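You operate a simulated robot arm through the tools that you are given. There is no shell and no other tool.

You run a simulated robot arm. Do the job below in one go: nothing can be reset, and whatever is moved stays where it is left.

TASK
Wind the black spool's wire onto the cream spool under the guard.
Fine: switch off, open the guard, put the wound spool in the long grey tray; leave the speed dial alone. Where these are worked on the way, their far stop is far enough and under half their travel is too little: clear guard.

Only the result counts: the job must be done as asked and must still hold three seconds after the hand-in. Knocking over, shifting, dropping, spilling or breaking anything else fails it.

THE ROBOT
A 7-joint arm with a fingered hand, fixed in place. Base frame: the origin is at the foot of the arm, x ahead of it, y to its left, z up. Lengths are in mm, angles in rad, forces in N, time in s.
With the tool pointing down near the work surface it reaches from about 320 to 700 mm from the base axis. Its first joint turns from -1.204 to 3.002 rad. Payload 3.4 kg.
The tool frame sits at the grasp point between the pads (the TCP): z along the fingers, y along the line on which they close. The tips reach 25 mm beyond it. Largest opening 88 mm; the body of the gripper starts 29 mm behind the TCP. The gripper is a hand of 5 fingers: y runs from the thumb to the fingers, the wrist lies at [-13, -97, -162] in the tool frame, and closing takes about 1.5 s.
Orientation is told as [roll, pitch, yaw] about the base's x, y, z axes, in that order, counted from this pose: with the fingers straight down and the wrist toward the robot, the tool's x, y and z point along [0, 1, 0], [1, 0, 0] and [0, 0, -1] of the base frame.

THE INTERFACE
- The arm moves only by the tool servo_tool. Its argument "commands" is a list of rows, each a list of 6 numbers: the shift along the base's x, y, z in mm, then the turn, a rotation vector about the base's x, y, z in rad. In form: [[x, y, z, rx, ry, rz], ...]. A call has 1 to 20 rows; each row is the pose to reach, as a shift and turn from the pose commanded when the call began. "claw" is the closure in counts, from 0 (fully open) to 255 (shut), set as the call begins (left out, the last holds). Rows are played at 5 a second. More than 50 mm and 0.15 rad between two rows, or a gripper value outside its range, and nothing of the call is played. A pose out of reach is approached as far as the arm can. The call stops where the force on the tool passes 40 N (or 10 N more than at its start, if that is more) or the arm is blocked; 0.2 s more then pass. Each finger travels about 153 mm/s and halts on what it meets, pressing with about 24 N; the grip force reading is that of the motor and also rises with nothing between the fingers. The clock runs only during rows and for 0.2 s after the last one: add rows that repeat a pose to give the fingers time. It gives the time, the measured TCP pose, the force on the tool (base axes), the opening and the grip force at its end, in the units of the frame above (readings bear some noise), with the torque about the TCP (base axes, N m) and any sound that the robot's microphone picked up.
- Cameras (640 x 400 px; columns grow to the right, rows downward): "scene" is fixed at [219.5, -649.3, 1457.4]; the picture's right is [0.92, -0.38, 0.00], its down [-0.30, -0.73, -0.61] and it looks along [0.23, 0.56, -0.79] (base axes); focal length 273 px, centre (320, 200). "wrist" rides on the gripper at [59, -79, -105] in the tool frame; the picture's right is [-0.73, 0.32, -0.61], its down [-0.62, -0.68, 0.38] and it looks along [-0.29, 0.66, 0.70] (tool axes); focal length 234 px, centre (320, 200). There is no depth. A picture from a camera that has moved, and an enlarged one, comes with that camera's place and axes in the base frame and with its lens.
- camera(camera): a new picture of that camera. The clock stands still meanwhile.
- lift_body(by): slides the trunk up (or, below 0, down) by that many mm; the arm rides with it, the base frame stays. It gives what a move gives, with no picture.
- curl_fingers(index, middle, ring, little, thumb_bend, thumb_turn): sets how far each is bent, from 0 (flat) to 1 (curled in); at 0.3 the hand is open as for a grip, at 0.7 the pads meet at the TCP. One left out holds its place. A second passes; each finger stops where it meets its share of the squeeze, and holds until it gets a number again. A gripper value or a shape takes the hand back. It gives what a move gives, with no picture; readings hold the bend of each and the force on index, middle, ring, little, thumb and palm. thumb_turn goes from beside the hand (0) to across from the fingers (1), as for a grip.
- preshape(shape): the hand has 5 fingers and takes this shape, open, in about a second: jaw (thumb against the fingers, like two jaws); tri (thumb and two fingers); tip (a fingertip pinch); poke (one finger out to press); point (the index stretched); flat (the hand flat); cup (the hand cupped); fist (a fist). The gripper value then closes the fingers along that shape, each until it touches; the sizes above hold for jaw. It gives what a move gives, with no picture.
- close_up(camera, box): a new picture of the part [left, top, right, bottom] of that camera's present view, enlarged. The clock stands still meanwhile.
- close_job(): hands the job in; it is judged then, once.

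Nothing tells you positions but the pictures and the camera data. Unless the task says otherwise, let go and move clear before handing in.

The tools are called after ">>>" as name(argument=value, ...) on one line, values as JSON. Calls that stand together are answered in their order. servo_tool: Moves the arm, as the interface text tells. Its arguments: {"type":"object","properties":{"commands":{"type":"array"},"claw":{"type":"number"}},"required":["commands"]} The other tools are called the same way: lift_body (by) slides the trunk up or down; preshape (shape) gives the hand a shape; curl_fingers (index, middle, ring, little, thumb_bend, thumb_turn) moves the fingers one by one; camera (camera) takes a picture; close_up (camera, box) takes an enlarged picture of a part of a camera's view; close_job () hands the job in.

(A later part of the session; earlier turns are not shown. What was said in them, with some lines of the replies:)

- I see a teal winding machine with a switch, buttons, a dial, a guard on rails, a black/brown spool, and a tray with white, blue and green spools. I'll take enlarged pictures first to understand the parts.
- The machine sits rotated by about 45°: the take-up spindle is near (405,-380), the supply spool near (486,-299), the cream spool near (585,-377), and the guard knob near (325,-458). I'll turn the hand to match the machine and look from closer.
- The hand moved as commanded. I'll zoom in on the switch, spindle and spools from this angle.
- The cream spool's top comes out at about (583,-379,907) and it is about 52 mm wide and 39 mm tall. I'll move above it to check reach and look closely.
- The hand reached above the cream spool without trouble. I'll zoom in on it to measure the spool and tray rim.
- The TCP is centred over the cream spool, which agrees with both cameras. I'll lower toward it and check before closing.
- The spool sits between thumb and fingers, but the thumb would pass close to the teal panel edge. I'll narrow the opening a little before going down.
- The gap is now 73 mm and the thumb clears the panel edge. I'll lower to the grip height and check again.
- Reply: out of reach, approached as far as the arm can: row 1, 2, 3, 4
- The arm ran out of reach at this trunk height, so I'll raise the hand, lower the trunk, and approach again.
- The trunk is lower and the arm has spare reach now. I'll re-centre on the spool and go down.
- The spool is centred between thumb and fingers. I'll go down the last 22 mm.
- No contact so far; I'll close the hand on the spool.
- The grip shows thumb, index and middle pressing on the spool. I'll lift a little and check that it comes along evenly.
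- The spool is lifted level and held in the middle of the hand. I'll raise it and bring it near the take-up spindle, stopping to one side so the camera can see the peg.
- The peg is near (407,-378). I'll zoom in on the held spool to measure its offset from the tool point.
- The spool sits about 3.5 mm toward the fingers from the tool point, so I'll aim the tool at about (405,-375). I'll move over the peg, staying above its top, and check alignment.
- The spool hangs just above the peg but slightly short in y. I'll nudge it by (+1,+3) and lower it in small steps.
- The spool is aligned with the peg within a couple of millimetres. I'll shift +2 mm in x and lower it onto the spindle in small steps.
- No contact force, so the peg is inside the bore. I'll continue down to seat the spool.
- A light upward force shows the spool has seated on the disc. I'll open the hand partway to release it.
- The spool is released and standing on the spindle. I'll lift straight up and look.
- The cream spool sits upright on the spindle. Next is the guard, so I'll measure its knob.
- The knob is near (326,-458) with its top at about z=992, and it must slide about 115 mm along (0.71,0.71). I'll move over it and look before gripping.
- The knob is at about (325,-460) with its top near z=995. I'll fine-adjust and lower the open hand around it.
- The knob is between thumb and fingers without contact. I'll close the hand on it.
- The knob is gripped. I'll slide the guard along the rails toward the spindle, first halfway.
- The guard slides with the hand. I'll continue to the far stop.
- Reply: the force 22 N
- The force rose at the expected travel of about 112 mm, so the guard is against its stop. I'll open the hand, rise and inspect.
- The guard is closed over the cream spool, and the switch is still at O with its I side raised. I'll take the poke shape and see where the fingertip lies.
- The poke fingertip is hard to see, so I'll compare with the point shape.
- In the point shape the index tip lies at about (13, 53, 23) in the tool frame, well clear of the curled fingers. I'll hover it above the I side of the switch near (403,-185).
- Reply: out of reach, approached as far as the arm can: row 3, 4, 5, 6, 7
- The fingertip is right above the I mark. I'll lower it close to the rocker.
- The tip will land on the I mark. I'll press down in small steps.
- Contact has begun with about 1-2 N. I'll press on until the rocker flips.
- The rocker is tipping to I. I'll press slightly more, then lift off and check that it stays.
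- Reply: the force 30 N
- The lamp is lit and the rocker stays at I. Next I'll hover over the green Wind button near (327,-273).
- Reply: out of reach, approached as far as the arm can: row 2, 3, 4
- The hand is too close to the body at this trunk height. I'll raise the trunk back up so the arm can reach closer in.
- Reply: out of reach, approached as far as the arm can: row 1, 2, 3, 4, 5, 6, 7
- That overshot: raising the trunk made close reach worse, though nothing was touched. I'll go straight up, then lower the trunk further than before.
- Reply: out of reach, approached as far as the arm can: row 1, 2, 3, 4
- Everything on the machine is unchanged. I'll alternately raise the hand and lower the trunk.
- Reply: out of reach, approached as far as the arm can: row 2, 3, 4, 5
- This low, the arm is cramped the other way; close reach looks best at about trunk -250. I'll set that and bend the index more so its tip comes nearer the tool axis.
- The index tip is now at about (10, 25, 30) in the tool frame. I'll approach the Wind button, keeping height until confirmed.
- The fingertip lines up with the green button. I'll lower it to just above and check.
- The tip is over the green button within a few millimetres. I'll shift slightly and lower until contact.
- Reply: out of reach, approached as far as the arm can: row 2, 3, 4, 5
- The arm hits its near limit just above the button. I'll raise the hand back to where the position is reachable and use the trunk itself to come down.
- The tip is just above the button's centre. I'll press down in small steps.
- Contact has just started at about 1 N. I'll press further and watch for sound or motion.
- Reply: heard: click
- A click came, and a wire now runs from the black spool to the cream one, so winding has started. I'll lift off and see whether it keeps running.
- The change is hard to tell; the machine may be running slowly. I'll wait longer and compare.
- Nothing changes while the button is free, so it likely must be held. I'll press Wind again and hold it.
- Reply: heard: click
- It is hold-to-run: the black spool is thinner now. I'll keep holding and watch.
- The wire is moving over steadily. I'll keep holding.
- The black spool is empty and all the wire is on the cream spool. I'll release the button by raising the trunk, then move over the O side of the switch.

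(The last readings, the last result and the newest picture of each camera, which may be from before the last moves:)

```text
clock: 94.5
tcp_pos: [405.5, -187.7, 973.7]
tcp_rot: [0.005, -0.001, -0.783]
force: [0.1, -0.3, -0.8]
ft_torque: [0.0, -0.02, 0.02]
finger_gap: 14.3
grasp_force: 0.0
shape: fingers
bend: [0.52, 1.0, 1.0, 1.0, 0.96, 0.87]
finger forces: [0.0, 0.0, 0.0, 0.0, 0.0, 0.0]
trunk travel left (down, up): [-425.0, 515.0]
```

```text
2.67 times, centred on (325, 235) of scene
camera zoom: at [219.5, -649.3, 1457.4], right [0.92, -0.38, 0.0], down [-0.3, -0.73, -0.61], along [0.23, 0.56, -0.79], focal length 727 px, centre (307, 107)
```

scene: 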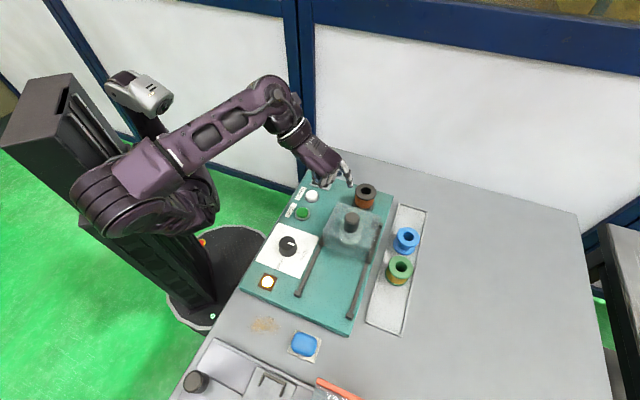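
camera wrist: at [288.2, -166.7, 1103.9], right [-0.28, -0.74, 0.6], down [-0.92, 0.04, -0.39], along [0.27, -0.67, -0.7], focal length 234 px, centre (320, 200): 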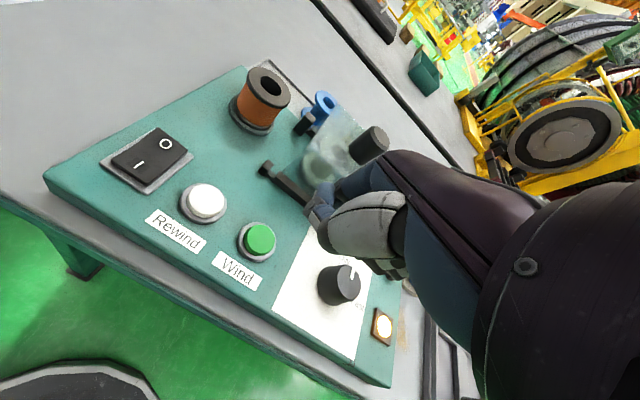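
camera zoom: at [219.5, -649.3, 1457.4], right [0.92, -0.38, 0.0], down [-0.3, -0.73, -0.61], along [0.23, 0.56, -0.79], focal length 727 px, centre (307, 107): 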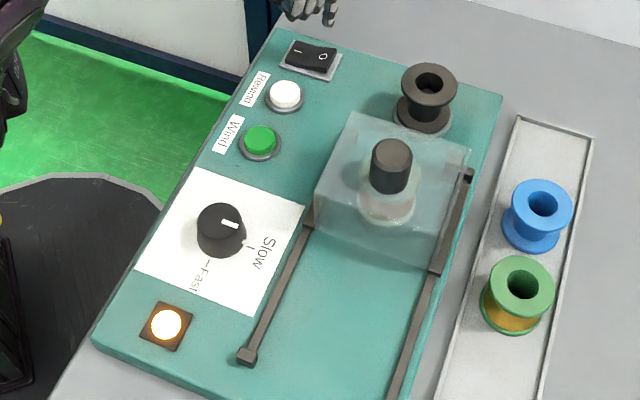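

The tip is above the O side. I'll lower it toward the rocker.

>>> servo_tool(commands=[[-2, 1.5, -15, 0, 0, 0], [-2, 1.5, -30, 0, 0, 0], [-2, 1.5, -37, 0, 0, 0], [-2, 1.5, -37, 0, 0, 0]])

>>> close_up(camera="scene", box=[300, 160, 340, 200])

```text
clock: 95.5
tcp_pos: [404.8, -186.4, 938.5]
tcp_rot: [0.004, -0.003, -0.782]
force: [0.4, -1.4, -0.4]
ft_torque: [-0.01, -0.02, 0.01]
finger_gap: 14.6
grasp_force: 0.0
shape: fingers
bend: [0.52, 1.0, 1.0, 1.0, 0.96, 0.87]
finger forces: [0.1, 0.1, 0.0, 0.0, 0.0, 0.1]
trunk travel left (down, up): [-425.0, 515.0]
```

```text
10.00 times, centred on (320, 180) of scene
camera zoom: at [219.5, -649.3, 1457.4], right [0.92, -0.38, 0.0], down [-0.3, -0.73, -0.61], along [0.23, 0.56, -0.79], focal length 2726 px, centre (320, 400)
```

zoom: 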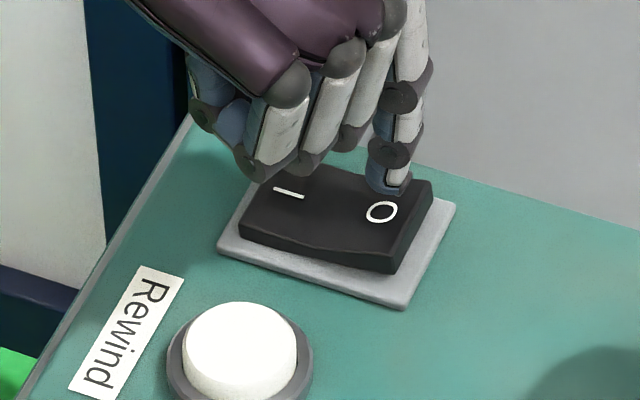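

The tip is right over O and the curled fingers stay high. I'll press down.

>>> servo_tool(commands=[[0, 0, -4, 0, 0, 0], [0, 0, -8, 0, 0, 0], [0, 0, -11, 0, 0, 0], [0, 0, -13, 0, 0, 0], [0, 0, -13, 0, 0, 0]])

>>> close_up(camera="scene", box=[300, 160, 340, 200])

>>> close_up(camera="scene", box=[250, 260, 290, 300])

```text
clock: 96.7
tcp_pos: [401.5, -184.9, 927.8]
tcp_rot: [0.01, -0.008, -0.782]
force: [0.7, -0.4, 22.9]
ft_torque: [-0.35, -0.63, -0.01]
finger_gap: 14.4
grasp_force: 11.4
shape: fingers
bend: [0.5, 1.0, 1.0, 1.0, 0.96, 0.87]
finger forces: [22.5, 0.0, 0.0, 0.0, 0.0, 0.0]
trunk travel left (down, up): [-425.0, 515.0]
```

```text
10.00 times, centred on (320, 180) of scene
camera zoom: at [219.5, -649.3, 1457.4], right [0.92, -0.38, 0.0], down [-0.3, -0.73, -0.61], along [0.23, 0.56, -0.79], focal length 2726 px, centre (320, 400)
```

zoom: 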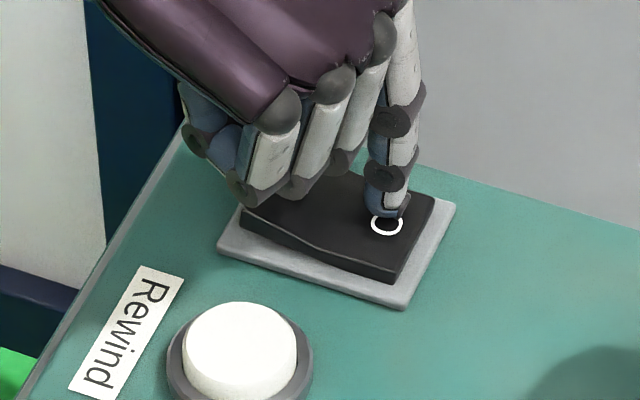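

```text
10.00 times, centred on (270, 280) of scene
camera zoom: at [219.5, -649.3, 1457.4], right [0.92, -0.38, 0.0], down [-0.3, -0.73, -0.61], along [0.23, 0.56, -0.79], focal length 2726 px, centre (820, -600)
```

zoom: 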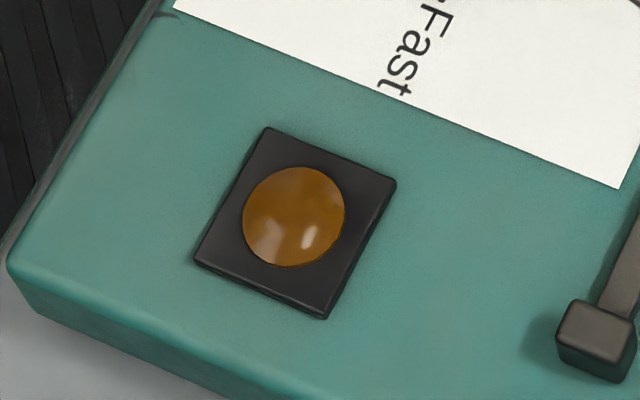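

The switch is off and the lamp is dark. I'll lift away, return to the open jaw shape and go above the guard knob.

>>> servo_tool(commands=[[0, 0, 20, 0, 0, 0], [0, 0, 55, 0, 0, 0], [5, -30, 75, 0, 0, 0], [5, -70, 95, 0, 0, 0], [5, -110, 115, 0, 0, 0], [5, -150, 135, 0, 0, 0], [4, -180, 150, 0, 0, 0], [3, -195, 150, 0, 0, 0], [3, -195, 150, 0, 0, 0]])

>>> preshape(shape="jaw")

>>> camera(camera="wrist")

>>> close_up(camera="scene", box=[230, 150, 420, 310])

```text
clock: 98.7
tcp_pos: [407.6, -381.8, 1076.8]
tcp_rot: [0.005, -0.002, -0.782]
force: [-0.1, 0.4, 0.2]
ft_torque: [0.01, 0.05, 0.01]
finger_gap: 14.7
grasp_force: 0.1
shape: fingers
bend: [0.52, 1.0, 1.0, 1.0, 0.96, 0.87]
finger forces: [0.1, 0.0, 0.1, 0.0, 0.0, 0.0]
trunk travel left (down, up): [-425.0, 515.0]
```

```text
clock: 99.6
tcp_pos: [408.2, -380.8, 1077.4]
tcp_rot: [0.002, -0.001, -0.783]
force: [-0.9, -0.1, 0.4]
ft_torque: [0.0, 0.0, 0.01]
finger_gap: 87.5
grasp_force: 0.1
shape: jaw
bend: [0.3, 0.3, 0.3, 0.3, 0.3, 0.97]
finger forces: [0.0, 0.0, 0.0, 0.0, 0.0, 0.0]
trunk travel left (down, up): [-425.0, 515.0]
```

```text
taken
camera wrist: at [393.0, -284.7, 1180.4], right [-0.28, -0.74, 0.6], down [-0.92, 0.04, -0.39], along [0.26, -0.67, -0.7], focal length 234 px, centre (320, 200)
```

wrist: 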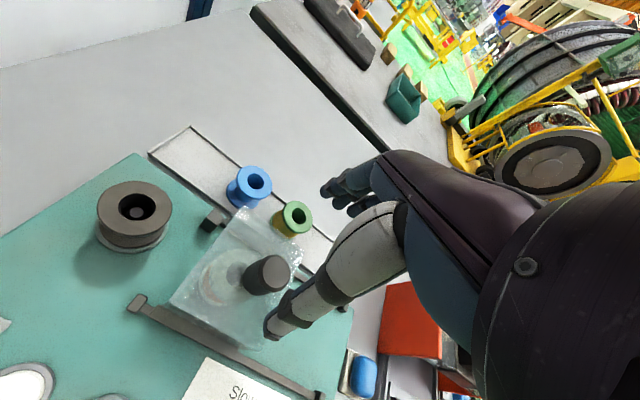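

```text
2.50 times, centred on (325, 230) of scene
camera zoom: at [219.5, -649.3, 1457.4], right [0.92, -0.38, 0.0], down [-0.3, -0.73, -0.61], along [0.23, 0.56, -0.79], focal length 682 px, centre (308, 125)
```

zoom: 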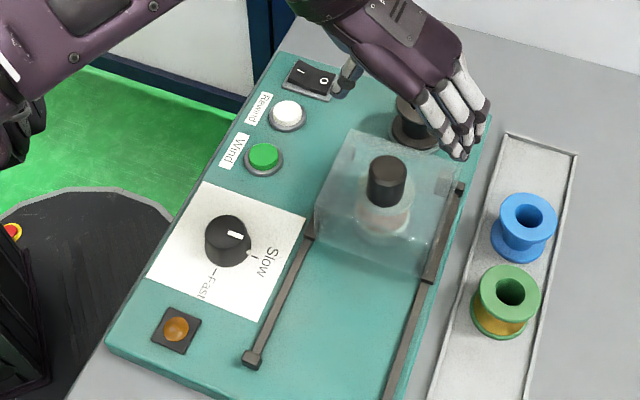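

The hand is above the knob. I'll pre-close to the same opening as before and lower around it.

>>> servo_tool(commands=[[-0.8, 0.3, -25, 0, 0, 0], [-0.8, 0.3, -50, 0, 0, 0], [-0.8, 0.3, -65, 0, 0, 0], [-0.8, 0.3, -65, 0, 0, 0]], claw=40)

>>> close_up(camera="wrist", box=[230, 170, 390, 330])

```text
clock: 100.6
tcp_pos: [406.8, -381.5, 1011.0]
tcp_rot: [0.006, -0.003, -0.782]
force: [0.2, 0.9, -0.3]
ft_torque: [-0.02, -0.04, 0.01]
finger_gap: 74.1
grasp_force: 0.0
shape: jaw
bend: [0.27, 0.33, 0.31, 0.32, 0.44, 0.98]
finger forces: [0.0, 0.0, 0.0, 0.0, 0.0, 0.0]
trunk travel left (down, up): [-425.0, 515.0]
```

```text
2.50 times, centred on (310, 250) of wrist
camera zoom: at [391.1, -284.2, 1114.2], right [-0.28, -0.74, 0.6], down [-0.92, 0.04, -0.39], along [0.27, -0.67, -0.7], focal length 585 px, centre (345, 75)
```

zoom: 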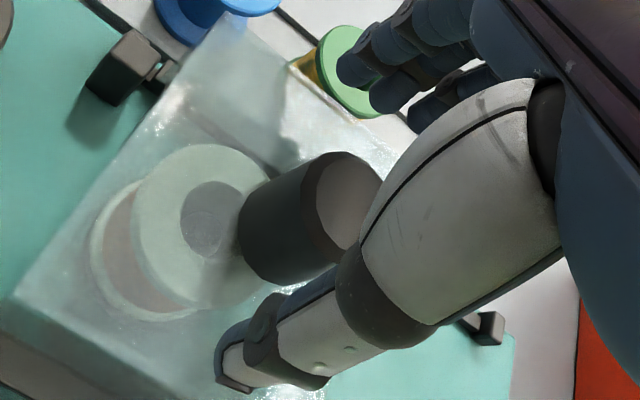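

The knob is about 5 mm further back along the rail than the hand. I'll centre on it, lower and close.

>>> servo_tool(commands=[[-5.5, -5.5, 0, 0, 0, 0], [-5.5, -5.5, -8, 0, 0, 0], [-5.5, -5.5, -15, 0, 0, 0], [-5.5, -5.5, -20, 0, 0, 0], [-5.5, -5.5, -20, 0, 0, 0]])

>>> close_up(camera="wrist", box=[230, 170, 390, 330])

>>> close_up(camera="scene", box=[320, 180, 400, 260])

```text
clock: 101.8
tcp_pos: [400.3, -385.7, 990.1]
tcp_rot: [0.005, -0.001, -0.781]
force: [-0.3, -0.1, -0.3]
ft_torque: [0.03, -0.04, -0.02]
finger_gap: 74.3
grasp_force: 0.2
shape: jaw
bend: [0.27, 0.33, 0.31, 0.32, 0.44, 0.98]
finger forces: [0.0, 0.0, 0.1, 0.1, 0.0, 0.1]
trunk travel left (down, up): [-425.0, 515.0]
```

```text
2.50 times, centred on (310, 250) of wrist
camera zoom: at [385.3, -289.6, 1094.2], right [-0.28, -0.74, 0.6], down [-0.92, 0.04, -0.39], along [0.27, -0.67, -0.7], focal length 585 px, centre (345, 75)
```

zoom: 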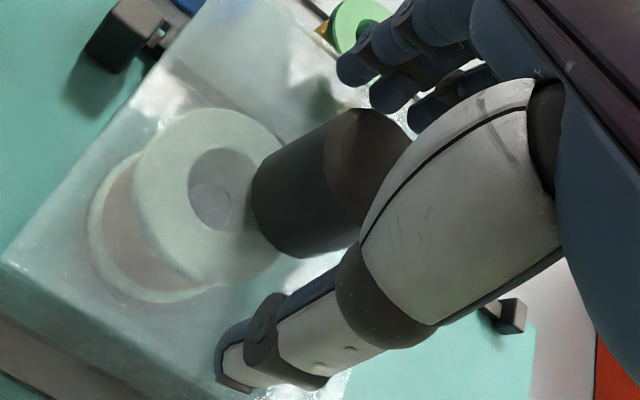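

```text
5.00 times, centred on (360, 220) of scene
camera zoom: at [219.5, -649.3, 1457.4], right [0.92, -0.38, 0.0], down [-0.3, -0.73, -0.61], along [0.23, 0.56, -0.79], focal length 1363 px, centre (120, 100)
```

zoom: 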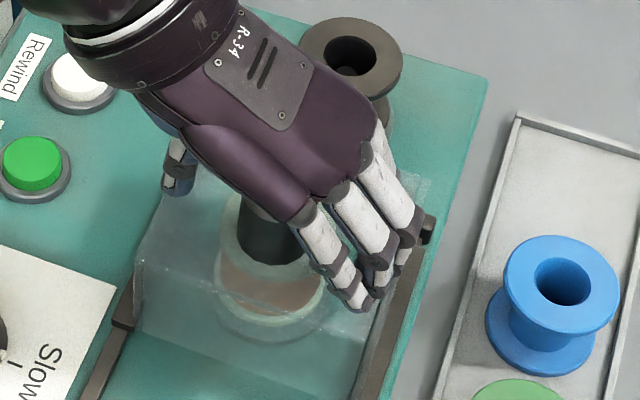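

The alignment now matches the earlier grip. Closing on the knob.

>>> servo_tool(commands=[[0, 0, 0, 0, 0, 0], [0, 0, 0, 0, 0, 0], [0, 0, 0, 0, 0, 0], [0, 0, 0, 0, 0, 0], [0, 0, 0, 0, 0, 0], [0, 0, 0, 0, 0, 0], [0, 0, 0, 0, 0, 0], [0, 0, 0, 0, 0, 0]], claw=255)

>>> servo_tool(commands=[[-5, -5, 0, 0, 0, 0], [-11, -11, 0, 0, 0, 0], [-17, -17, 0, 0, 0, 0], [-24, -24, 0, 0, 0, 0], [-31, -31, 0, 0, 0, 0], [-38, -38, 0, 0, 0, 0], [-45, -45, 0, 0, 0, 0], [-52, -52, 0, 0, 0, 0], [-58, -58, 0, 0, 0, 0], [-63, -63, 0, 0, 0, 0]])

>>> close_up(camera="scene", box=[280, 180, 400, 320])

```text
clock: 103.6
tcp_pos: [400.5, -385.5, 989.8]
tcp_rot: [0.003, -0.002, -0.782]
force: [-3.2, 3.7, -5.2]
ft_torque: [0.07, 0.07, 0.01]
finger_gap: 24.6
grasp_force: 24.0
shape: jaw
bend: [0.74, 0.54, 0.59, 0.56, 0.74, 1.0]
finger forces: [11.0, 6.1, 0.0, 0.1, 22.3, 0.0]
trunk travel left (down, up): [-425.0, 515.0]
```

```text
clock: 105.8
tcp_pos: [337.8, -449.8, 990.2]
tcp_rot: [0.005, -0.002, -0.782]
force: [-4.0, 5.3, -5.2]
ft_torque: [0.12, 0.07, -0.01]
finger_gap: 23.6
grasp_force: 23.8
shape: jaw
bend: [0.74, 0.54, 0.59, 0.56, 0.74, 1.0]
finger forces: [11.4, 6.5, 0.0, 0.0, 23.8, 0.1]
trunk travel left (down, up): [-425.0, 515.0]
```

```text
2.86 times, centred on (340, 250) of scene
camera zoom: at [219.5, -649.3, 1457.4], right [0.92, -0.38, 0.0], down [-0.3, -0.73, -0.61], along [0.23, 0.56, -0.79], focal length 779 px, centre (263, 57)
```

zoom: 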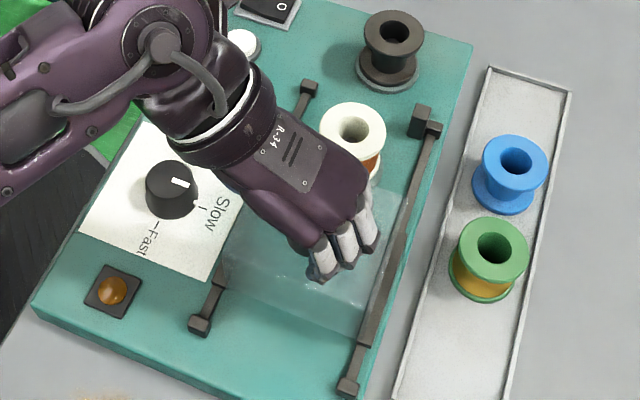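

The guard is sliding open. I'll go on to its near stop.

>>> servo_tool(commands=[[-4, -4, 0, 0, 0, 0], [-8, -8, 0, 0, 0, 0], [-11, -11, 0, 0, 0, 0], [-13, -13, 0, 0, 0, 0], [-15, -15, 0, 0, 0, 0]])

>>> close_up(camera="scene", box=[280, 180, 400, 320])

```text
clock: 107.0
tcp_pos: [324.0, -461.9, 991.6]
tcp_rot: [0.004, -0.002, -0.779]
force: [6.3, 11.2, -2.4]
ft_torque: [0.18, -0.12, 0.14]
finger_gap: 24.1
grasp_force: 24.3
shape: jaw
bend: [0.74, 0.54, 0.59, 0.56, 0.74, 1.0]
finger forces: [15.4, 4.4, 0.1, 0.0, 21.5, 0.0]
trunk travel left (down, up): [-425.0, 515.0]
```

```text
2.86 times, centred on (340, 250) of scene
camera zoom: at [219.5, -649.3, 1457.4], right [0.92, -0.38, 0.0], down [-0.3, -0.73, -0.61], along [0.23, 0.56, -0.79], focal length 779 px, centre (263, 57)
```

zoom: 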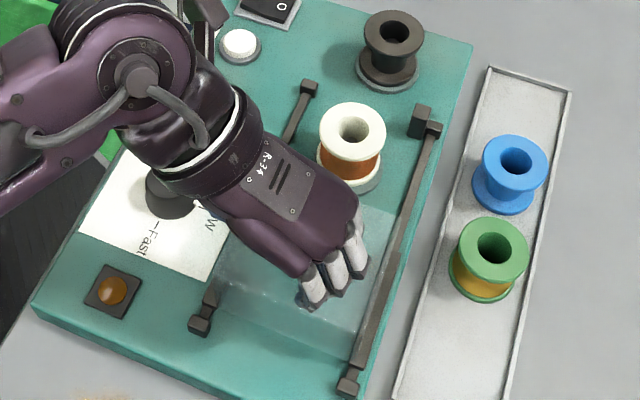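

Force has built up at the near stop, so the guard is fully open. I'll release the knob and rise.

>>> servo_tool(commands=[[0, 0, 0, 0, 0, 0], [0, 0, 0, 0, 0, 0], [0, 0, 0, 0, 0, 0], [0, 0, 0, 0, 0, 0], [0, 0, 0, 0, 0, 0], [0, 0, 0, 0, 0, 0]], claw=40)

>>> servo_tool(commands=[[0, 0, 15, 0, 0, 0], [0, 0, 40, 0, 0, 0], [0, 0, 70, 0, 0, 0], [28, 28, 80, 0, 0, 0], [56, 56, 80, 0, 0, 0], [70, 65, 80, 0, 0, 0], [70, 65, 80, 0, 0, 0]])

>>> camera(camera="wrist")

>>> close_up(camera="scene", box=[280, 180, 400, 320])

```text
clock: 108.4
tcp_pos: [321.7, -463.5, 990.8]
tcp_rot: [0.002, -0.001, -0.782]
force: [-0.3, 0.6, -0.3]
ft_torque: [0.02, 0.0, 0.03]
finger_gap: 73.9
grasp_force: 0.0
shape: jaw
bend: [0.27, 0.33, 0.31, 0.32, 0.44, 0.99]
finger forces: [0.0, 0.0, 0.0, 0.0, 0.1, 0.0]
trunk travel left (down, up): [-425.0, 515.0]
```

```text
clock: 110.0
tcp_pos: [393.0, -400.0, 1070.4]
tcp_rot: [0.005, 0.0, -0.78]
force: [0.2, 0.6, -0.3]
ft_torque: [0.01, 0.0, 0.0]
finger_gap: 73.8
grasp_force: 0.1
shape: jaw
bend: [0.27, 0.33, 0.31, 0.32, 0.44, 0.99]
finger forces: [0.0, 0.0, 0.0, 0.0, 0.1, 0.1]
trunk travel left (down, up): [-425.0, 515.0]
```

```text
taken
camera wrist: at [378.9, -302.6, 1174.7], right [-0.28, -0.74, 0.6], down [-0.92, 0.04, -0.39], along [0.27, -0.67, -0.7], focal length 234 px, centre (320, 200)
```

wrist: 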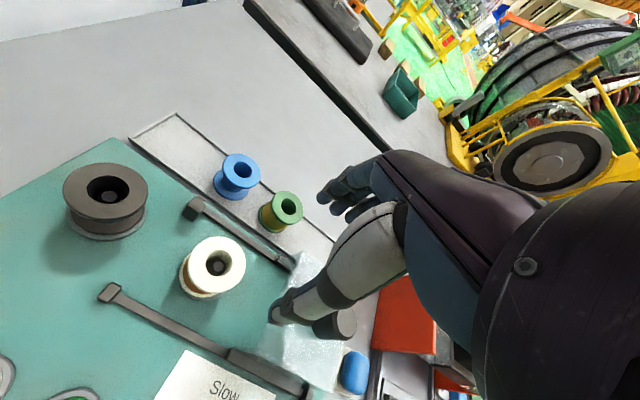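

```text
2.86 times, centred on (340, 250) of scene
camera zoom: at [219.5, -649.3, 1457.4], right [0.92, -0.38, 0.0], down [-0.3, -0.73, -0.61], along [0.23, 0.56, -0.79], focal length 779 px, centre (263, 57)
```

zoom: 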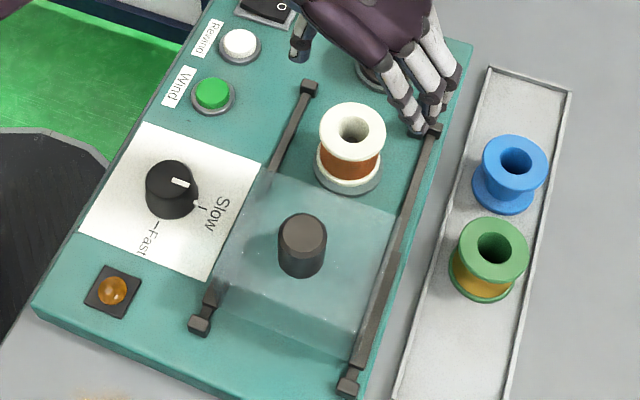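

>>> close_up(camera="wrist", box=[150, 200, 290, 330])

>>> close_up(camera="scene", box=[325, 205, 375, 255])

>>> close_up(camera="scene", box=[300, 160, 340, 200])

```text
3.08 times, centred on (220, 265) of wrist
camera zoom: at [378.9, -302.6, 1174.7], right [-0.28, -0.74, 0.6], down [-0.92, 0.04, -0.39], along [0.27, -0.67, -0.7], focal length 720 px, centre (628, 0)
```

zoom: 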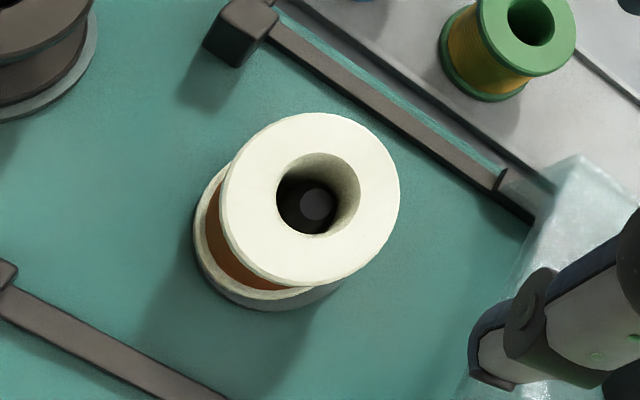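

```text
8.00 times, centred on (350, 230) of scene
camera zoom: at [219.5, -649.3, 1457.4], right [0.92, -0.38, 0.0], down [-0.3, -0.73, -0.61], along [0.23, 0.56, -0.79], focal length 2181 px, centre (80, -40)
```

zoom: 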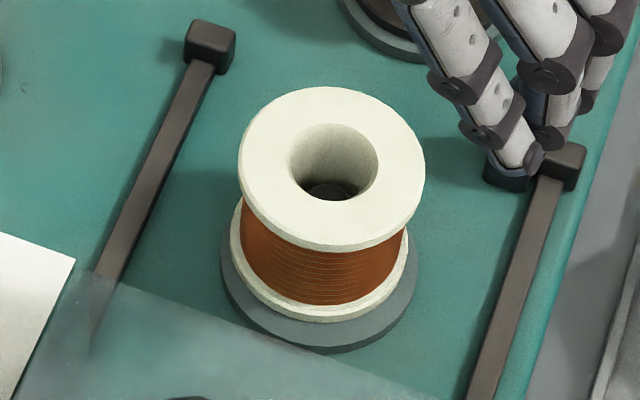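

```text
10.00 times, centred on (320, 180) of scene
camera zoom: at [219.5, -649.3, 1457.4], right [0.92, -0.38, 0.0], down [-0.3, -0.73, -0.61], along [0.23, 0.56, -0.79], focal length 2726 px, centre (320, 400)
```

zoom: 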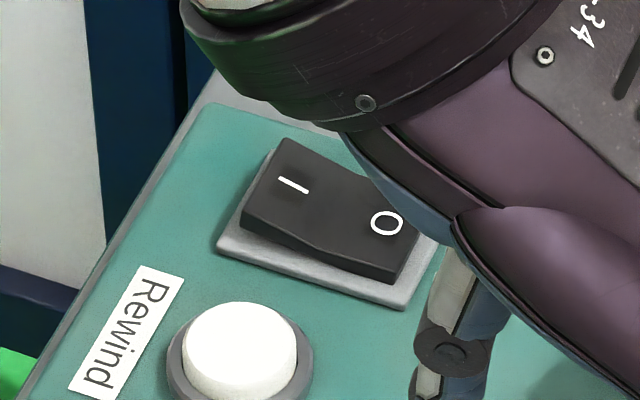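

The cream spool is wound with copper, the switch is off and the guard is open. I'll move over the wound spool for the grip.

>>> servo_tool(commands=[[8, 12, -20, 0, 0, 0], [15.5, 24.5, -45, 0, 0, 0], [15.5, 24.5, -85, 0, 0, 0], [15.5, 24.5, -100, 0, 0, 0], [15.5, 24.5, -100, 0, 0, 0]])

>>> close_up(camera="wrist", box=[190, 140, 430, 360])

>>> close_up(camera="scene", box=[320, 190, 390, 260])

```text
clock: 111.2
tcp_pos: [408.8, -375.1, 968.5]
tcp_rot: [0.003, 0.0, -0.781]
force: [0.5, 0.6, -0.2]
ft_torque: [0.03, 0.02, 0.01]
finger_gap: 74.0
grasp_force: 0.0
shape: jaw
bend: [0.27, 0.33, 0.31, 0.32, 0.44, 0.99]
finger forces: [0.1, 0.0, 0.0, 0.0, 0.0, 0.1]
trunk travel left (down, up): [-425.0, 515.0]
```

```text
1.82 times, centred on (310, 250) of wrist
camera zoom: at [393.6, -278.6, 1072.6], right [-0.28, -0.74, 0.6], down [-0.92, 0.04, -0.39], along [0.27, -0.67, -0.7], focal length 426 px, centre (338, 109)
```

zoom: 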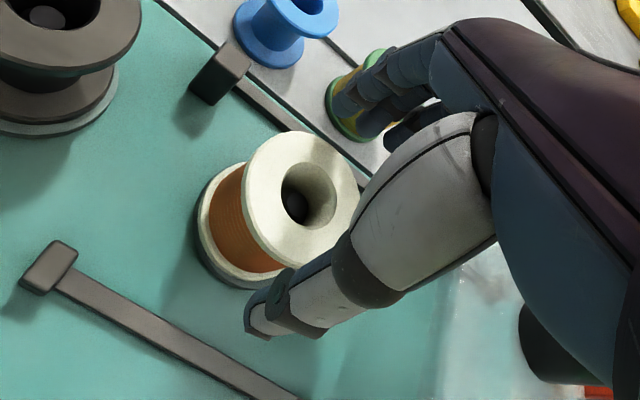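

```text
5.71 times, centred on (355, 225) of scene
camera zoom: at [219.5, -649.3, 1457.4], right [0.92, -0.38, 0.0], down [-0.3, -0.73, -0.61], along [0.23, 0.56, -0.79], focal length 1558 px, centre (120, 57)
```

zoom: 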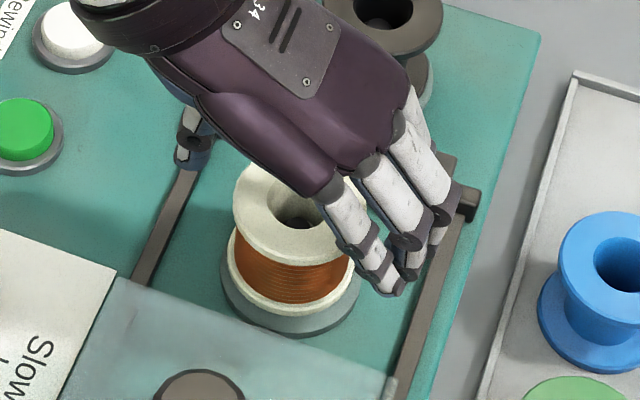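

The spool is centred under the hand within 2 mm. I'll lower to the grip height.

>>> servo_tool(commands=[[1, 0.5, -8, 0, 0, 0], [1, 0.5, -16, 0, 0, 0], [1, 0.5, -24, 0, 0, 0], [1, 0.5, -32, 0, 0, 0], [1, 0.5, -32, 0, 0, 0]])

>>> close_up(camera="wrist", box=[190, 140, 430, 360])

>>> close_up(camera="scene", box=[320, 190, 390, 260])

```text
clock: 112.4
tcp_pos: [408.7, -374.0, 938.0]
tcp_rot: [0.004, 0.001, -0.782]
force: [0.4, -0.2, 0.1]
ft_torque: [0.0, 0.02, -0.03]
finger_gap: 74.1
grasp_force: 0.1
shape: jaw
bend: [0.27, 0.33, 0.31, 0.32, 0.44, 0.99]
finger forces: [0.1, 0.0, 0.1, 0.0, 0.0, 0.1]
trunk travel left (down, up): [-425.0, 515.0]
```

```text
1.82 times, centred on (310, 250) of wrist
camera zoom: at [394.3, -277.5, 1041.5], right [-0.28, -0.74, 0.6], down [-0.92, 0.04, -0.39], along [0.26, -0.67, -0.7], focal length 426 px, centre (338, 109)
```

zoom: 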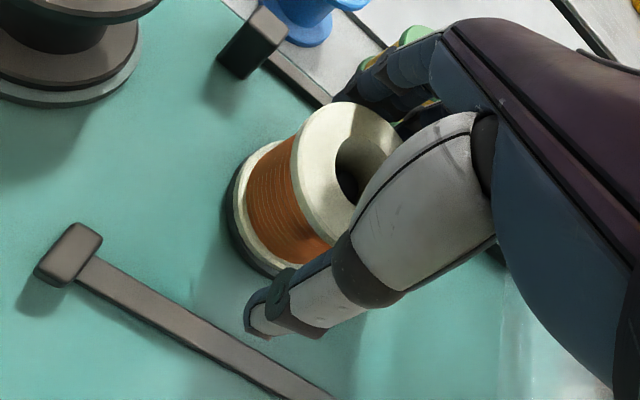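

```text
5.71 times, centred on (355, 225) of scene
camera zoom: at [219.5, -649.3, 1457.4], right [0.92, -0.38, 0.0], down [-0.3, -0.73, -0.61], along [0.23, 0.56, -0.79], focal length 1558 px, centre (120, 57)
```

zoom: 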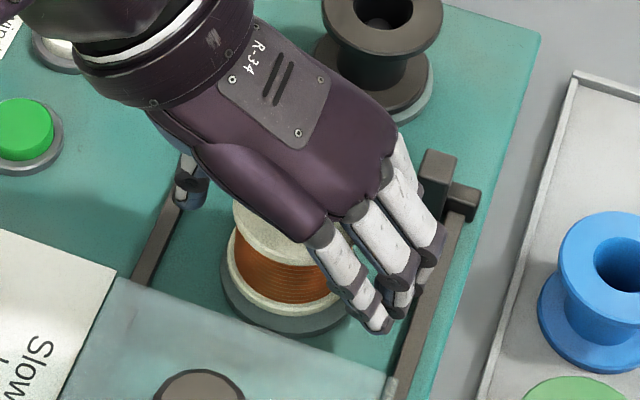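

The spool sits in the hand as in the first grip. Closing.

>>> servo_tool(commands=[[0, 0, -1, 0, 0, 0], [0, 0, -1, 0, 0, 0], [0, 0, -1, 0, 0, 0], [0, 0, -1, 0, 0, 0], [0, 0, -1, 0, 0, 0], [0, 0, -1, 0, 0, 0], [0, 0, -1, 0, 0, 0], [0, 0, -1, 0, 0, 0], [0, 0, -1, 0, 0, 0]], claw=255)

>>> close_up(camera="wrist", box=[190, 140, 430, 360])

>>> close_up(camera="scene", box=[320, 190, 390, 260])

```text
clock: 114.4
tcp_pos: [409.4, -375.0, 937.2]
tcp_rot: [0.003, -0.001, -0.78]
force: [-0.5, 0.0, 0.5]
ft_torque: [0.0, -0.05, 0.0]
finger_gap: 44.5
grasp_force: 24.4
shape: jaw
bend: [0.74, 0.42, 0.45, 0.44, 0.71, 1.0]
finger forces: [12.0, 7.6, 0.4, 0.0, 21.0, 0.0]
trunk travel left (down, up): [-425.0, 515.0]
```

```text
1.82 times, centred on (310, 250) of wrist
camera zoom: at [394.4, -277.4, 1040.9], right [-0.28, -0.74, 0.6], down [-0.92, 0.04, -0.39], along [0.27, -0.67, -0.7], focal length 426 px, centre (338, 109)
```

zoom: 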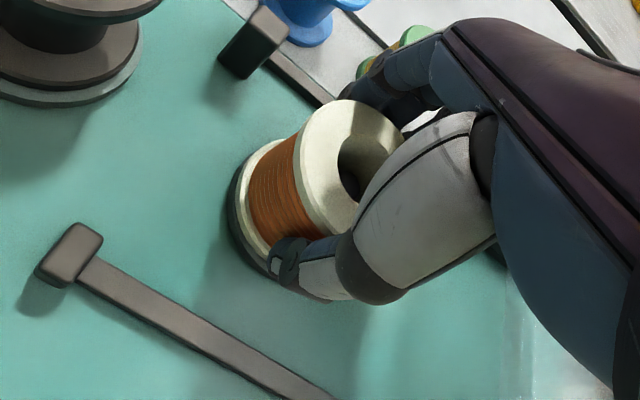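

```text
5.71 times, centred on (355, 225) of scene
camera zoom: at [219.5, -649.3, 1457.4], right [0.92, -0.38, 0.0], down [-0.3, -0.73, -0.61], along [0.23, 0.56, -0.79], focal length 1558 px, centre (120, 57)
```

zoom: 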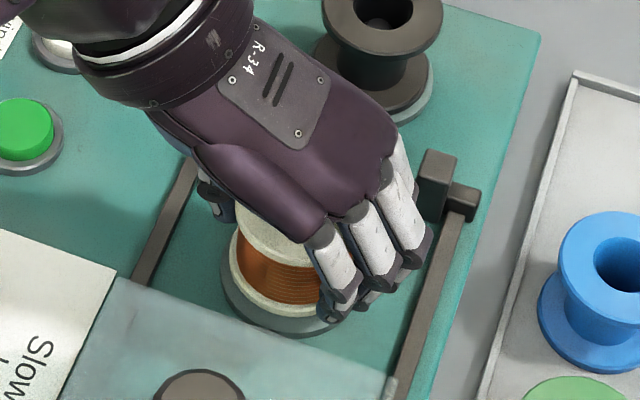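

Gripped with the same readings as before. I'll lift straight up off the peg, slowly at first.

>>> servo_tool(commands=[[0, 0, 4, 0, 0, 0], [0, 0, 9, 0, 0, 0], [0, 0, 15, 0, 0, 0], [0, 0, 25, 0, 0, 0], [0, 0, 35, 0, 0, 0], [0, 0, 45, 0, 0, 0], [0, 0, 60, 0, 0, 0], [0, 0, 80, 0, 0, 0], [0, 0, 80, 0, 0, 0]])

>>> close_up(camera="wrist", box=[150, 140, 430, 400])

>>> close_up(camera="scene", box=[290, 160, 430, 300])

```text
clock: 116.4
tcp_pos: [410.0, -375.5, 1016.8]
tcp_rot: [0.006, -0.002, -0.78]
force: [-0.1, 0.1, -0.8]
ft_torque: [-0.02, 0.01, 0.0]
finger_gap: 44.5
grasp_force: 24.0
shape: jaw
bend: [0.74, 0.42, 0.45, 0.44, 0.71, 1.0]
finger forces: [12.5, 7.8, 0.4, 0.0, 20.8, 0.1]
trunk travel left (down, up): [-425.0, 515.0]
```

```text
1.54 times, centred on (290, 270) of wrist
camera zoom: at [394.4, -278.4, 1121.2], right [-0.28, -0.74, 0.6], down [-0.92, 0.04, -0.39], along [0.27, -0.67, -0.7], focal length 360 px, centre (366, 92)
```

zoom: 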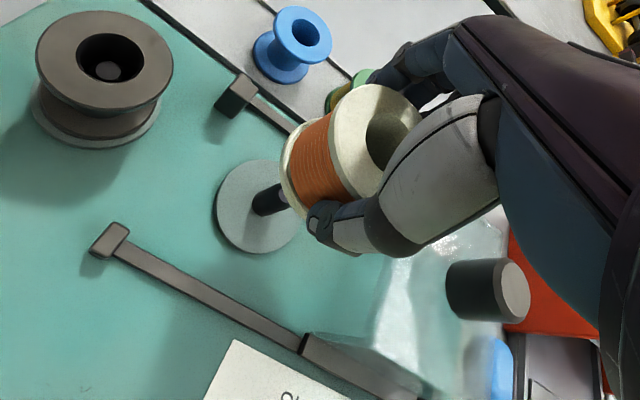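

```text
2.86 times, centred on (360, 230) of scene
camera zoom: at [219.5, -649.3, 1457.4], right [0.92, -0.38, 0.0], down [-0.3, -0.73, -0.61], along [0.23, 0.56, -0.79], focal length 779 px, centre (206, 114)
```

zoom: 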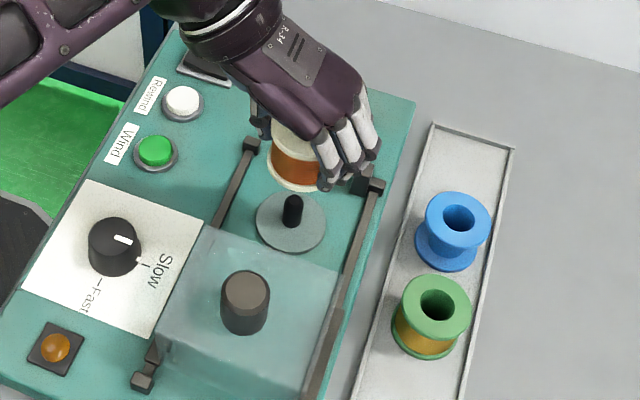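

The wound spool is off the peg and level. I'll carry it over to its old place at the far end of the grey tray.

>>> servo_tool(commands=[[30, 0, 0, 0, 0, 0], [65, -1, 0, 0, 0, 0], [100, -1, 0, 0, 0, 0], [135, -2, 0, 0, 0, 0], [160, -2, 0, 0, 0, 0], [174.5, -2.5, 0, 0, 0, 0], [174.5, -2.5, -30, 0, 0, 0], [174.5, -2.5, -60, 0, 0, 0], [174.5, -2.5, -85, 0, 0, 0], [174.5, -2.5, -85, 0, 0, 0]])

>>> camera(camera="wrist")

>>> close_up(camera="scene", box=[360, 160, 450, 250])

```text
clock: 118.6
tcp_pos: [583.8, -377.5, 932.9]
tcp_rot: [0.004, -0.002, -0.783]
force: [-0.5, -0.3, -0.4]
ft_torque: [0.02, 0.0, -0.03]
finger_gap: 44.4
grasp_force: 24.3
shape: jaw
bend: [0.74, 0.42, 0.45, 0.44, 0.71, 1.0]
finger forces: [12.6, 8.0, 0.5, 0.0, 20.8, 0.1]
trunk travel left (down, up): [-425.0, 515.0]
```

```text
taken
camera wrist: at [568.1, -280.8, 1036.4], right [-0.28, -0.74, 0.6], down [-0.92, 0.04, -0.39], along [0.26, -0.67, -0.7], focal length 234 px, centre (320, 200)
```

wrist: 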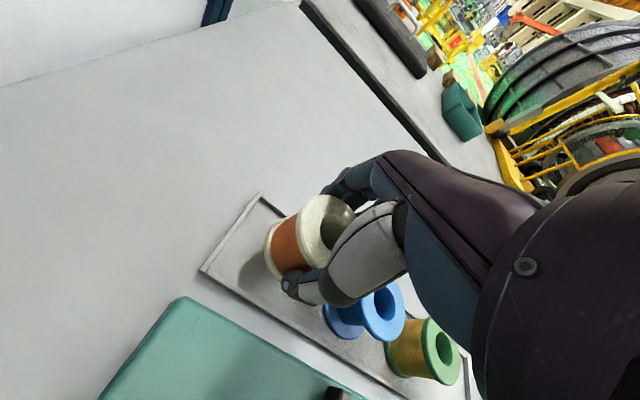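

```text
4.44 times, centred on (405, 205) of scene
camera zoom: at [219.5, -649.3, 1457.4], right [0.92, -0.38, 0.0], down [-0.3, -0.73, -0.61], along [0.23, 0.56, -0.79], focal length 1212 px, centre (-58, 178)
```

zoom: 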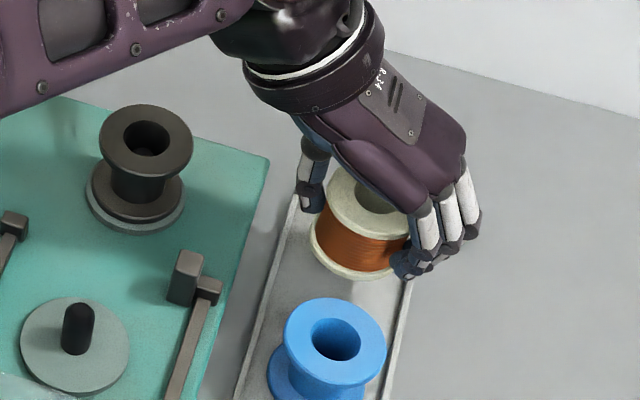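

The spool is over its old spot in the tray. I'll lower it gently.

>>> servo_tool(commands=[[0, 0, -8, 0, 0, 0], [0, 0, -16, 0, 0, 0], [0, 0, -22, 0, 0, 0], [0, 0, -25, 0, 0, 0], [0, 0, -25, 0, 0, 0]])

>>> close_up(camera="wrist", box=[190, 140, 430, 360])

>>> close_up(camera="scene", box=[390, 180, 450, 230])

```text
clock: 119.8
tcp_pos: [581.7, -377.7, 907.5]
tcp_rot: [0.004, -0.001, -0.781]
force: [-0.7, 0.3, -1.2]
ft_torque: [-0.02, 0.0, -0.01]
finger_gap: 44.5
grasp_force: 24.0
shape: jaw
bend: [0.74, 0.42, 0.45, 0.44, 0.71, 1.0]
finger forces: [12.6, 7.9, 0.5, 0.0, 20.8, 0.1]
trunk travel left (down, up): [-425.0, 515.0]
```

```text
1.82 times, centred on (310, 250) of wrist
camera zoom: at [568.1, -280.2, 1010.9], right [-0.28, -0.74, 0.6], down [-0.92, 0.04, -0.39], along [0.26, -0.67, -0.7], focal length 426 px, centre (338, 109)
```

zoom: 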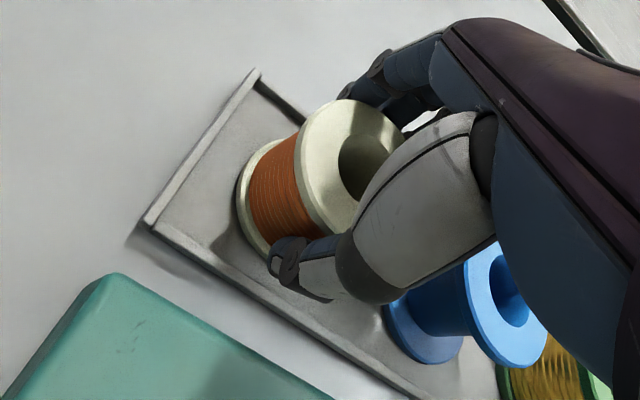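

```text
8.00 times, centred on (420, 205) of scene
camera zoom: at [219.5, -649.3, 1457.4], right [0.92, -0.38, 0.0], down [-0.3, -0.73, -0.61], along [0.23, 0.56, -0.79], focal length 2181 px, centre (-480, 160)
```

zoom: 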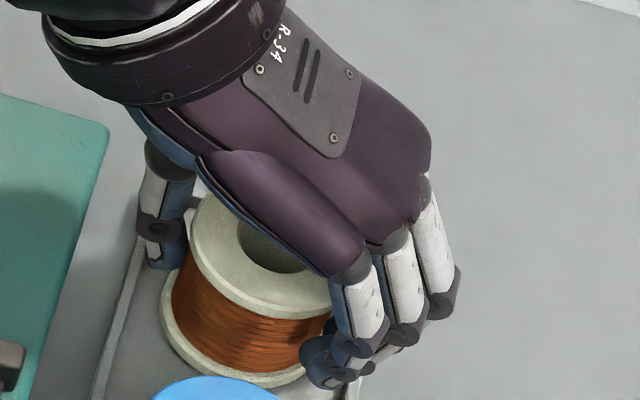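

No contact yet. I'll creep down the last millimetres.

>>> servo_tool(commands=[[0, 0, -1.5, 0, 0, 0], [0, 0, -3, 0, 0, 0], [0, 0, -4, 0, 0, 0], [0, 0, -4, 0, 0, 0]])

```text
clock: 120.8
tcp_pos: [582.1, -375.6, 904.6]
tcp_rot: [0.005, -0.003, -0.78]
force: [0.8, -2.9, 6.5]
ft_torque: [-0.09, -0.06, 0.01]
finger_gap: 44.3
grasp_force: 24.1
shape: jaw
bend: [0.74, 0.42, 0.46, 0.44, 0.71, 1.0]
finger forces: [13.4, 8.4, 2.3, 0.0, 21.4, 0.1]
trunk travel left (down, up): [-425.0, 515.0]
```

The spool rests on the tray floor. I'll release it.

>>> servo_tool(commands=[[0, 0, 0, 0, 0, 0], [0, 0, 0, 0, 0, 0], [0, 0, 0, 0, 0, 0], [0, 0, 0, 0, 0, 0], [0, 0, 0, 0, 0, 0], [0, 0, 0, 0, 0, 0]], claw=40)

>>> close_up(camera="scene", box=[390, 180, 450, 230])

>>> close_up(camera="wrist", box=[190, 140, 430, 360])

```text
clock: 122.2
tcp_pos: [583.4, -377.6, 903.0]
tcp_rot: [0.004, -0.002, -0.781]
force: [-0.2, -0.3, -0.4]
ft_torque: [0.01, -0.04, -0.01]
finger_gap: 74.0
grasp_force: 0.1
shape: jaw
bend: [0.27, 0.33, 0.31, 0.32, 0.44, 0.99]
finger forces: [0.0, 0.0, 0.0, 0.0, 0.1, 0.0]
trunk travel left (down, up): [-425.0, 515.0]
```

```text
8.00 times, centred on (420, 205) of scene
camera zoom: at [219.5, -649.3, 1457.4], right [0.92, -0.38, 0.0], down [-0.3, -0.73, -0.61], along [0.23, 0.56, -0.79], focal length 2181 px, centre (-480, 160)
```

zoom: 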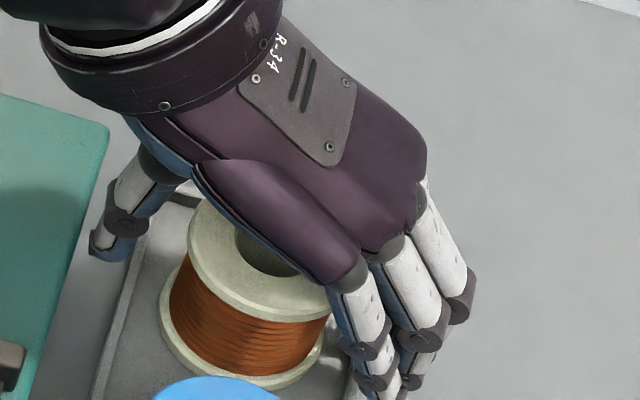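

```text
1.82 times, centred on (310, 250) of wrist
camera zoom: at [568.2, -280.2, 1006.9], right [-0.28, -0.74, 0.6], down [-0.92, 0.04, -0.39], along [0.27, -0.67, -0.7], focal length 426 px, centre (338, 109)
```

zoom: 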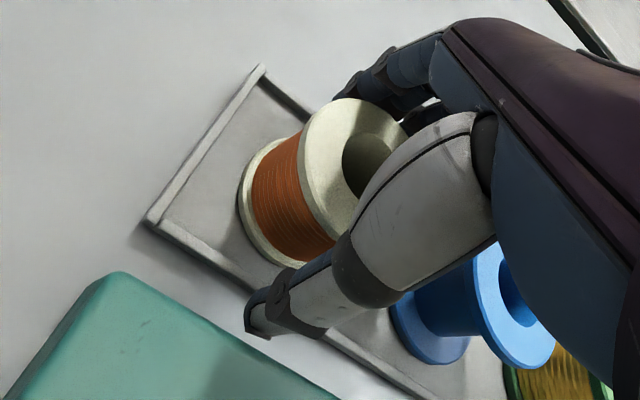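

The spool stands in the tray and the fingers are clear. I'll lift straight up and move clear.

>>> servo_tool(commands=[[0, 0, 8, 0, 0, 0], [0, 0, 20, 0, 0, 0], [0, 0, 40, 0, 0, 0], [0, 0, 75, 0, 0, 0], [0, 0, 110, 0, 0, 0], [0, 0, 150, 0, 0, 0], [-30, 20, 170, 0, 0, 0], [-60, 40, 190, 0, 0, 0], [-60, 40, 190, 0, 0, 0]])

>>> camera(camera="scene")

>>> close_up(camera="scene", box=[230, 160, 440, 340])

>>> camera(camera="wrist")

```text
clock: 124.2
tcp_pos: [520.5, -340.0, 1087.3]
tcp_rot: [0.006, -0.002, -0.779]
force: [0.3, -0.4, -0.3]
ft_torque: [0.01, 0.01, -0.01]
finger_gap: 74.2
grasp_force: 0.0
shape: jaw
bend: [0.27, 0.33, 0.31, 0.32, 0.44, 0.99]
finger forces: [0.0, 0.0, 0.1, 0.0, 0.1, 0.0]
out of reach, approached as far as the arm can: row 8, 9
trunk travel left (down, up): [-425.0, 515.0]
```

```text
taken
```

scene: 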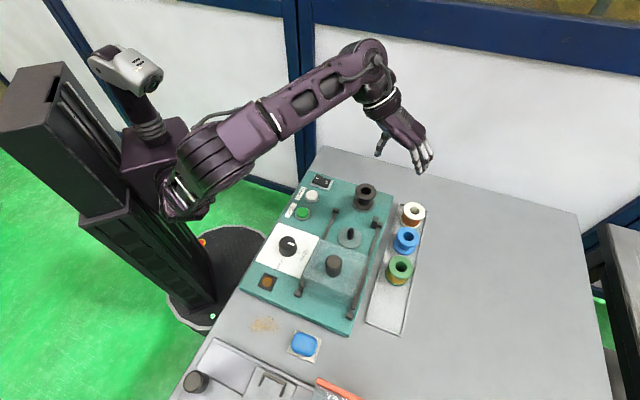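

```text
2.22 times, centred on (335, 250) of scene
camera zoom: at [219.5, -649.3, 1457.4], right [0.92, -0.38, 0.0], down [-0.3, -0.73, -0.61], along [0.23, 0.56, -0.79], focal length 606 px, centre (287, 89)
```

zoom: 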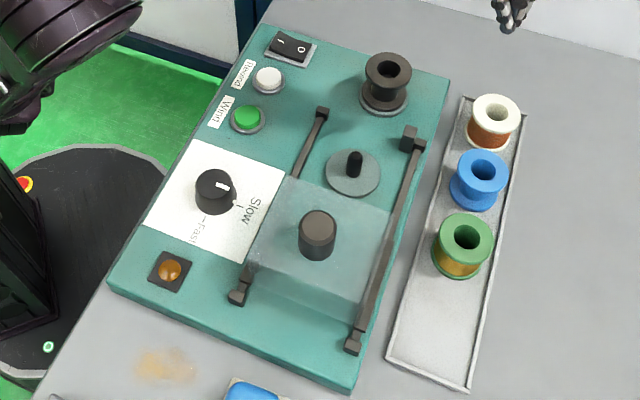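

```text
taken
camera wrist: at [505.9, -243.0, 1192.1], right [-0.28, -0.74, 0.6], down [-0.92, 0.04, -0.39], along [0.27, -0.67, -0.7], focal length 234 px, centre (320, 200)
```

wrist: 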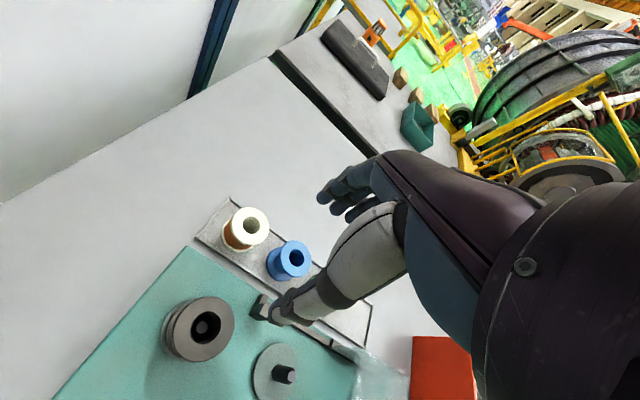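

The wound cream spool stands in the grey tray and everything else is in place. I'll do a last check of the switch, dial, guard and spool.

>>> close_up(camera="scene", box=[250, 165, 350, 265])

>>> close_up(camera="scene", box=[370, 190, 450, 270])

>>> close_up(camera="scene", box=[285, 230, 395, 330])

```text
4.00 times, centred on (300, 215) of scene
camera zoom: at [219.5, -649.3, 1457.4], right [0.92, -0.38, 0.0], down [-0.3, -0.73, -0.61], along [0.23, 0.56, -0.79], focal length 1090 px, centre (400, 140)
```

zoom: 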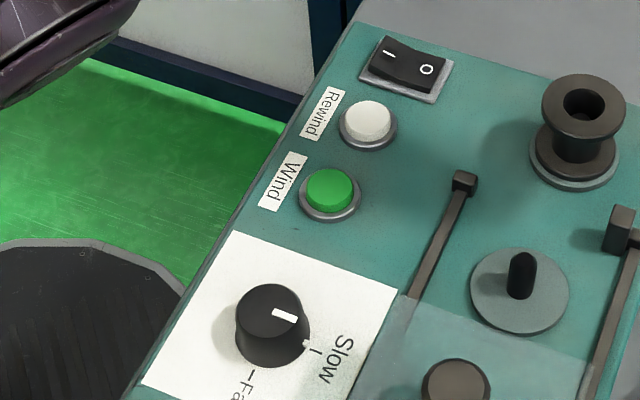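

```text
5.00 times, centred on (410, 230) of scene
camera zoom: at [219.5, -649.3, 1457.4], right [0.92, -0.38, 0.0], down [-0.3, -0.73, -0.61], along [0.23, 0.56, -0.79], focal length 1363 px, centre (-130, 50)
```

zoom: 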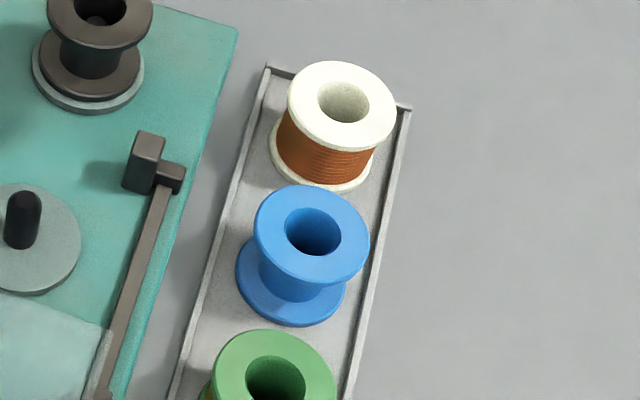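

```text
4.00 times, centred on (340, 280) of scene
camera zoom: at [219.5, -649.3, 1457.4], right [0.92, -0.38, 0.0], down [-0.3, -0.73, -0.61], along [0.23, 0.56, -0.79], focal length 1090 px, centre (240, -120)
```

zoom: 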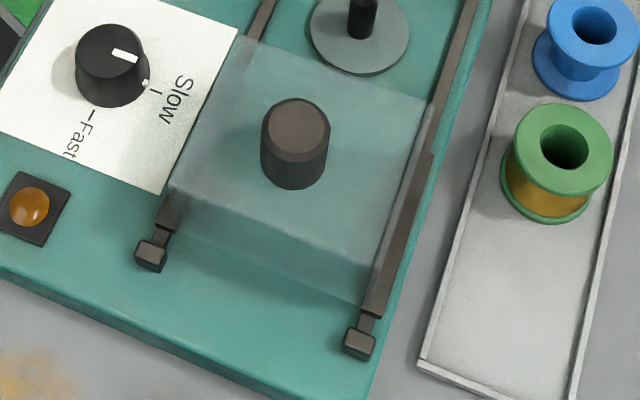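

The switch is off and the lamp dark, the guard is back at its open stop, and the dial has not moved. The wound cream spool stands upright in the grey tray and the hand is clear, so I'm handing in.

>>> close_job()

```text
The job is handed in.
```

The wire from the black spool is now on the cream spool, and the wound spool is standing upright in the long grey tray. I handed the job in; no verdict came back.

- **Winding:** The Wind button only runs while it is held. I held it until the black spool was bare and no wire strand was left between the two spools.
- **Machine:** The switch is at O with the lamp dark. The guard is back at its open stop, and the speed dial is where it was.
- **Other items:** The blue and green spools, and everything else in view, stand where they did at the start. The hand is empty and clear of the table.

At one point the arm ran out of reach and swung off course above the machine. The force readings stayed near zero, and the pictures afterwards showed nothing had moved.
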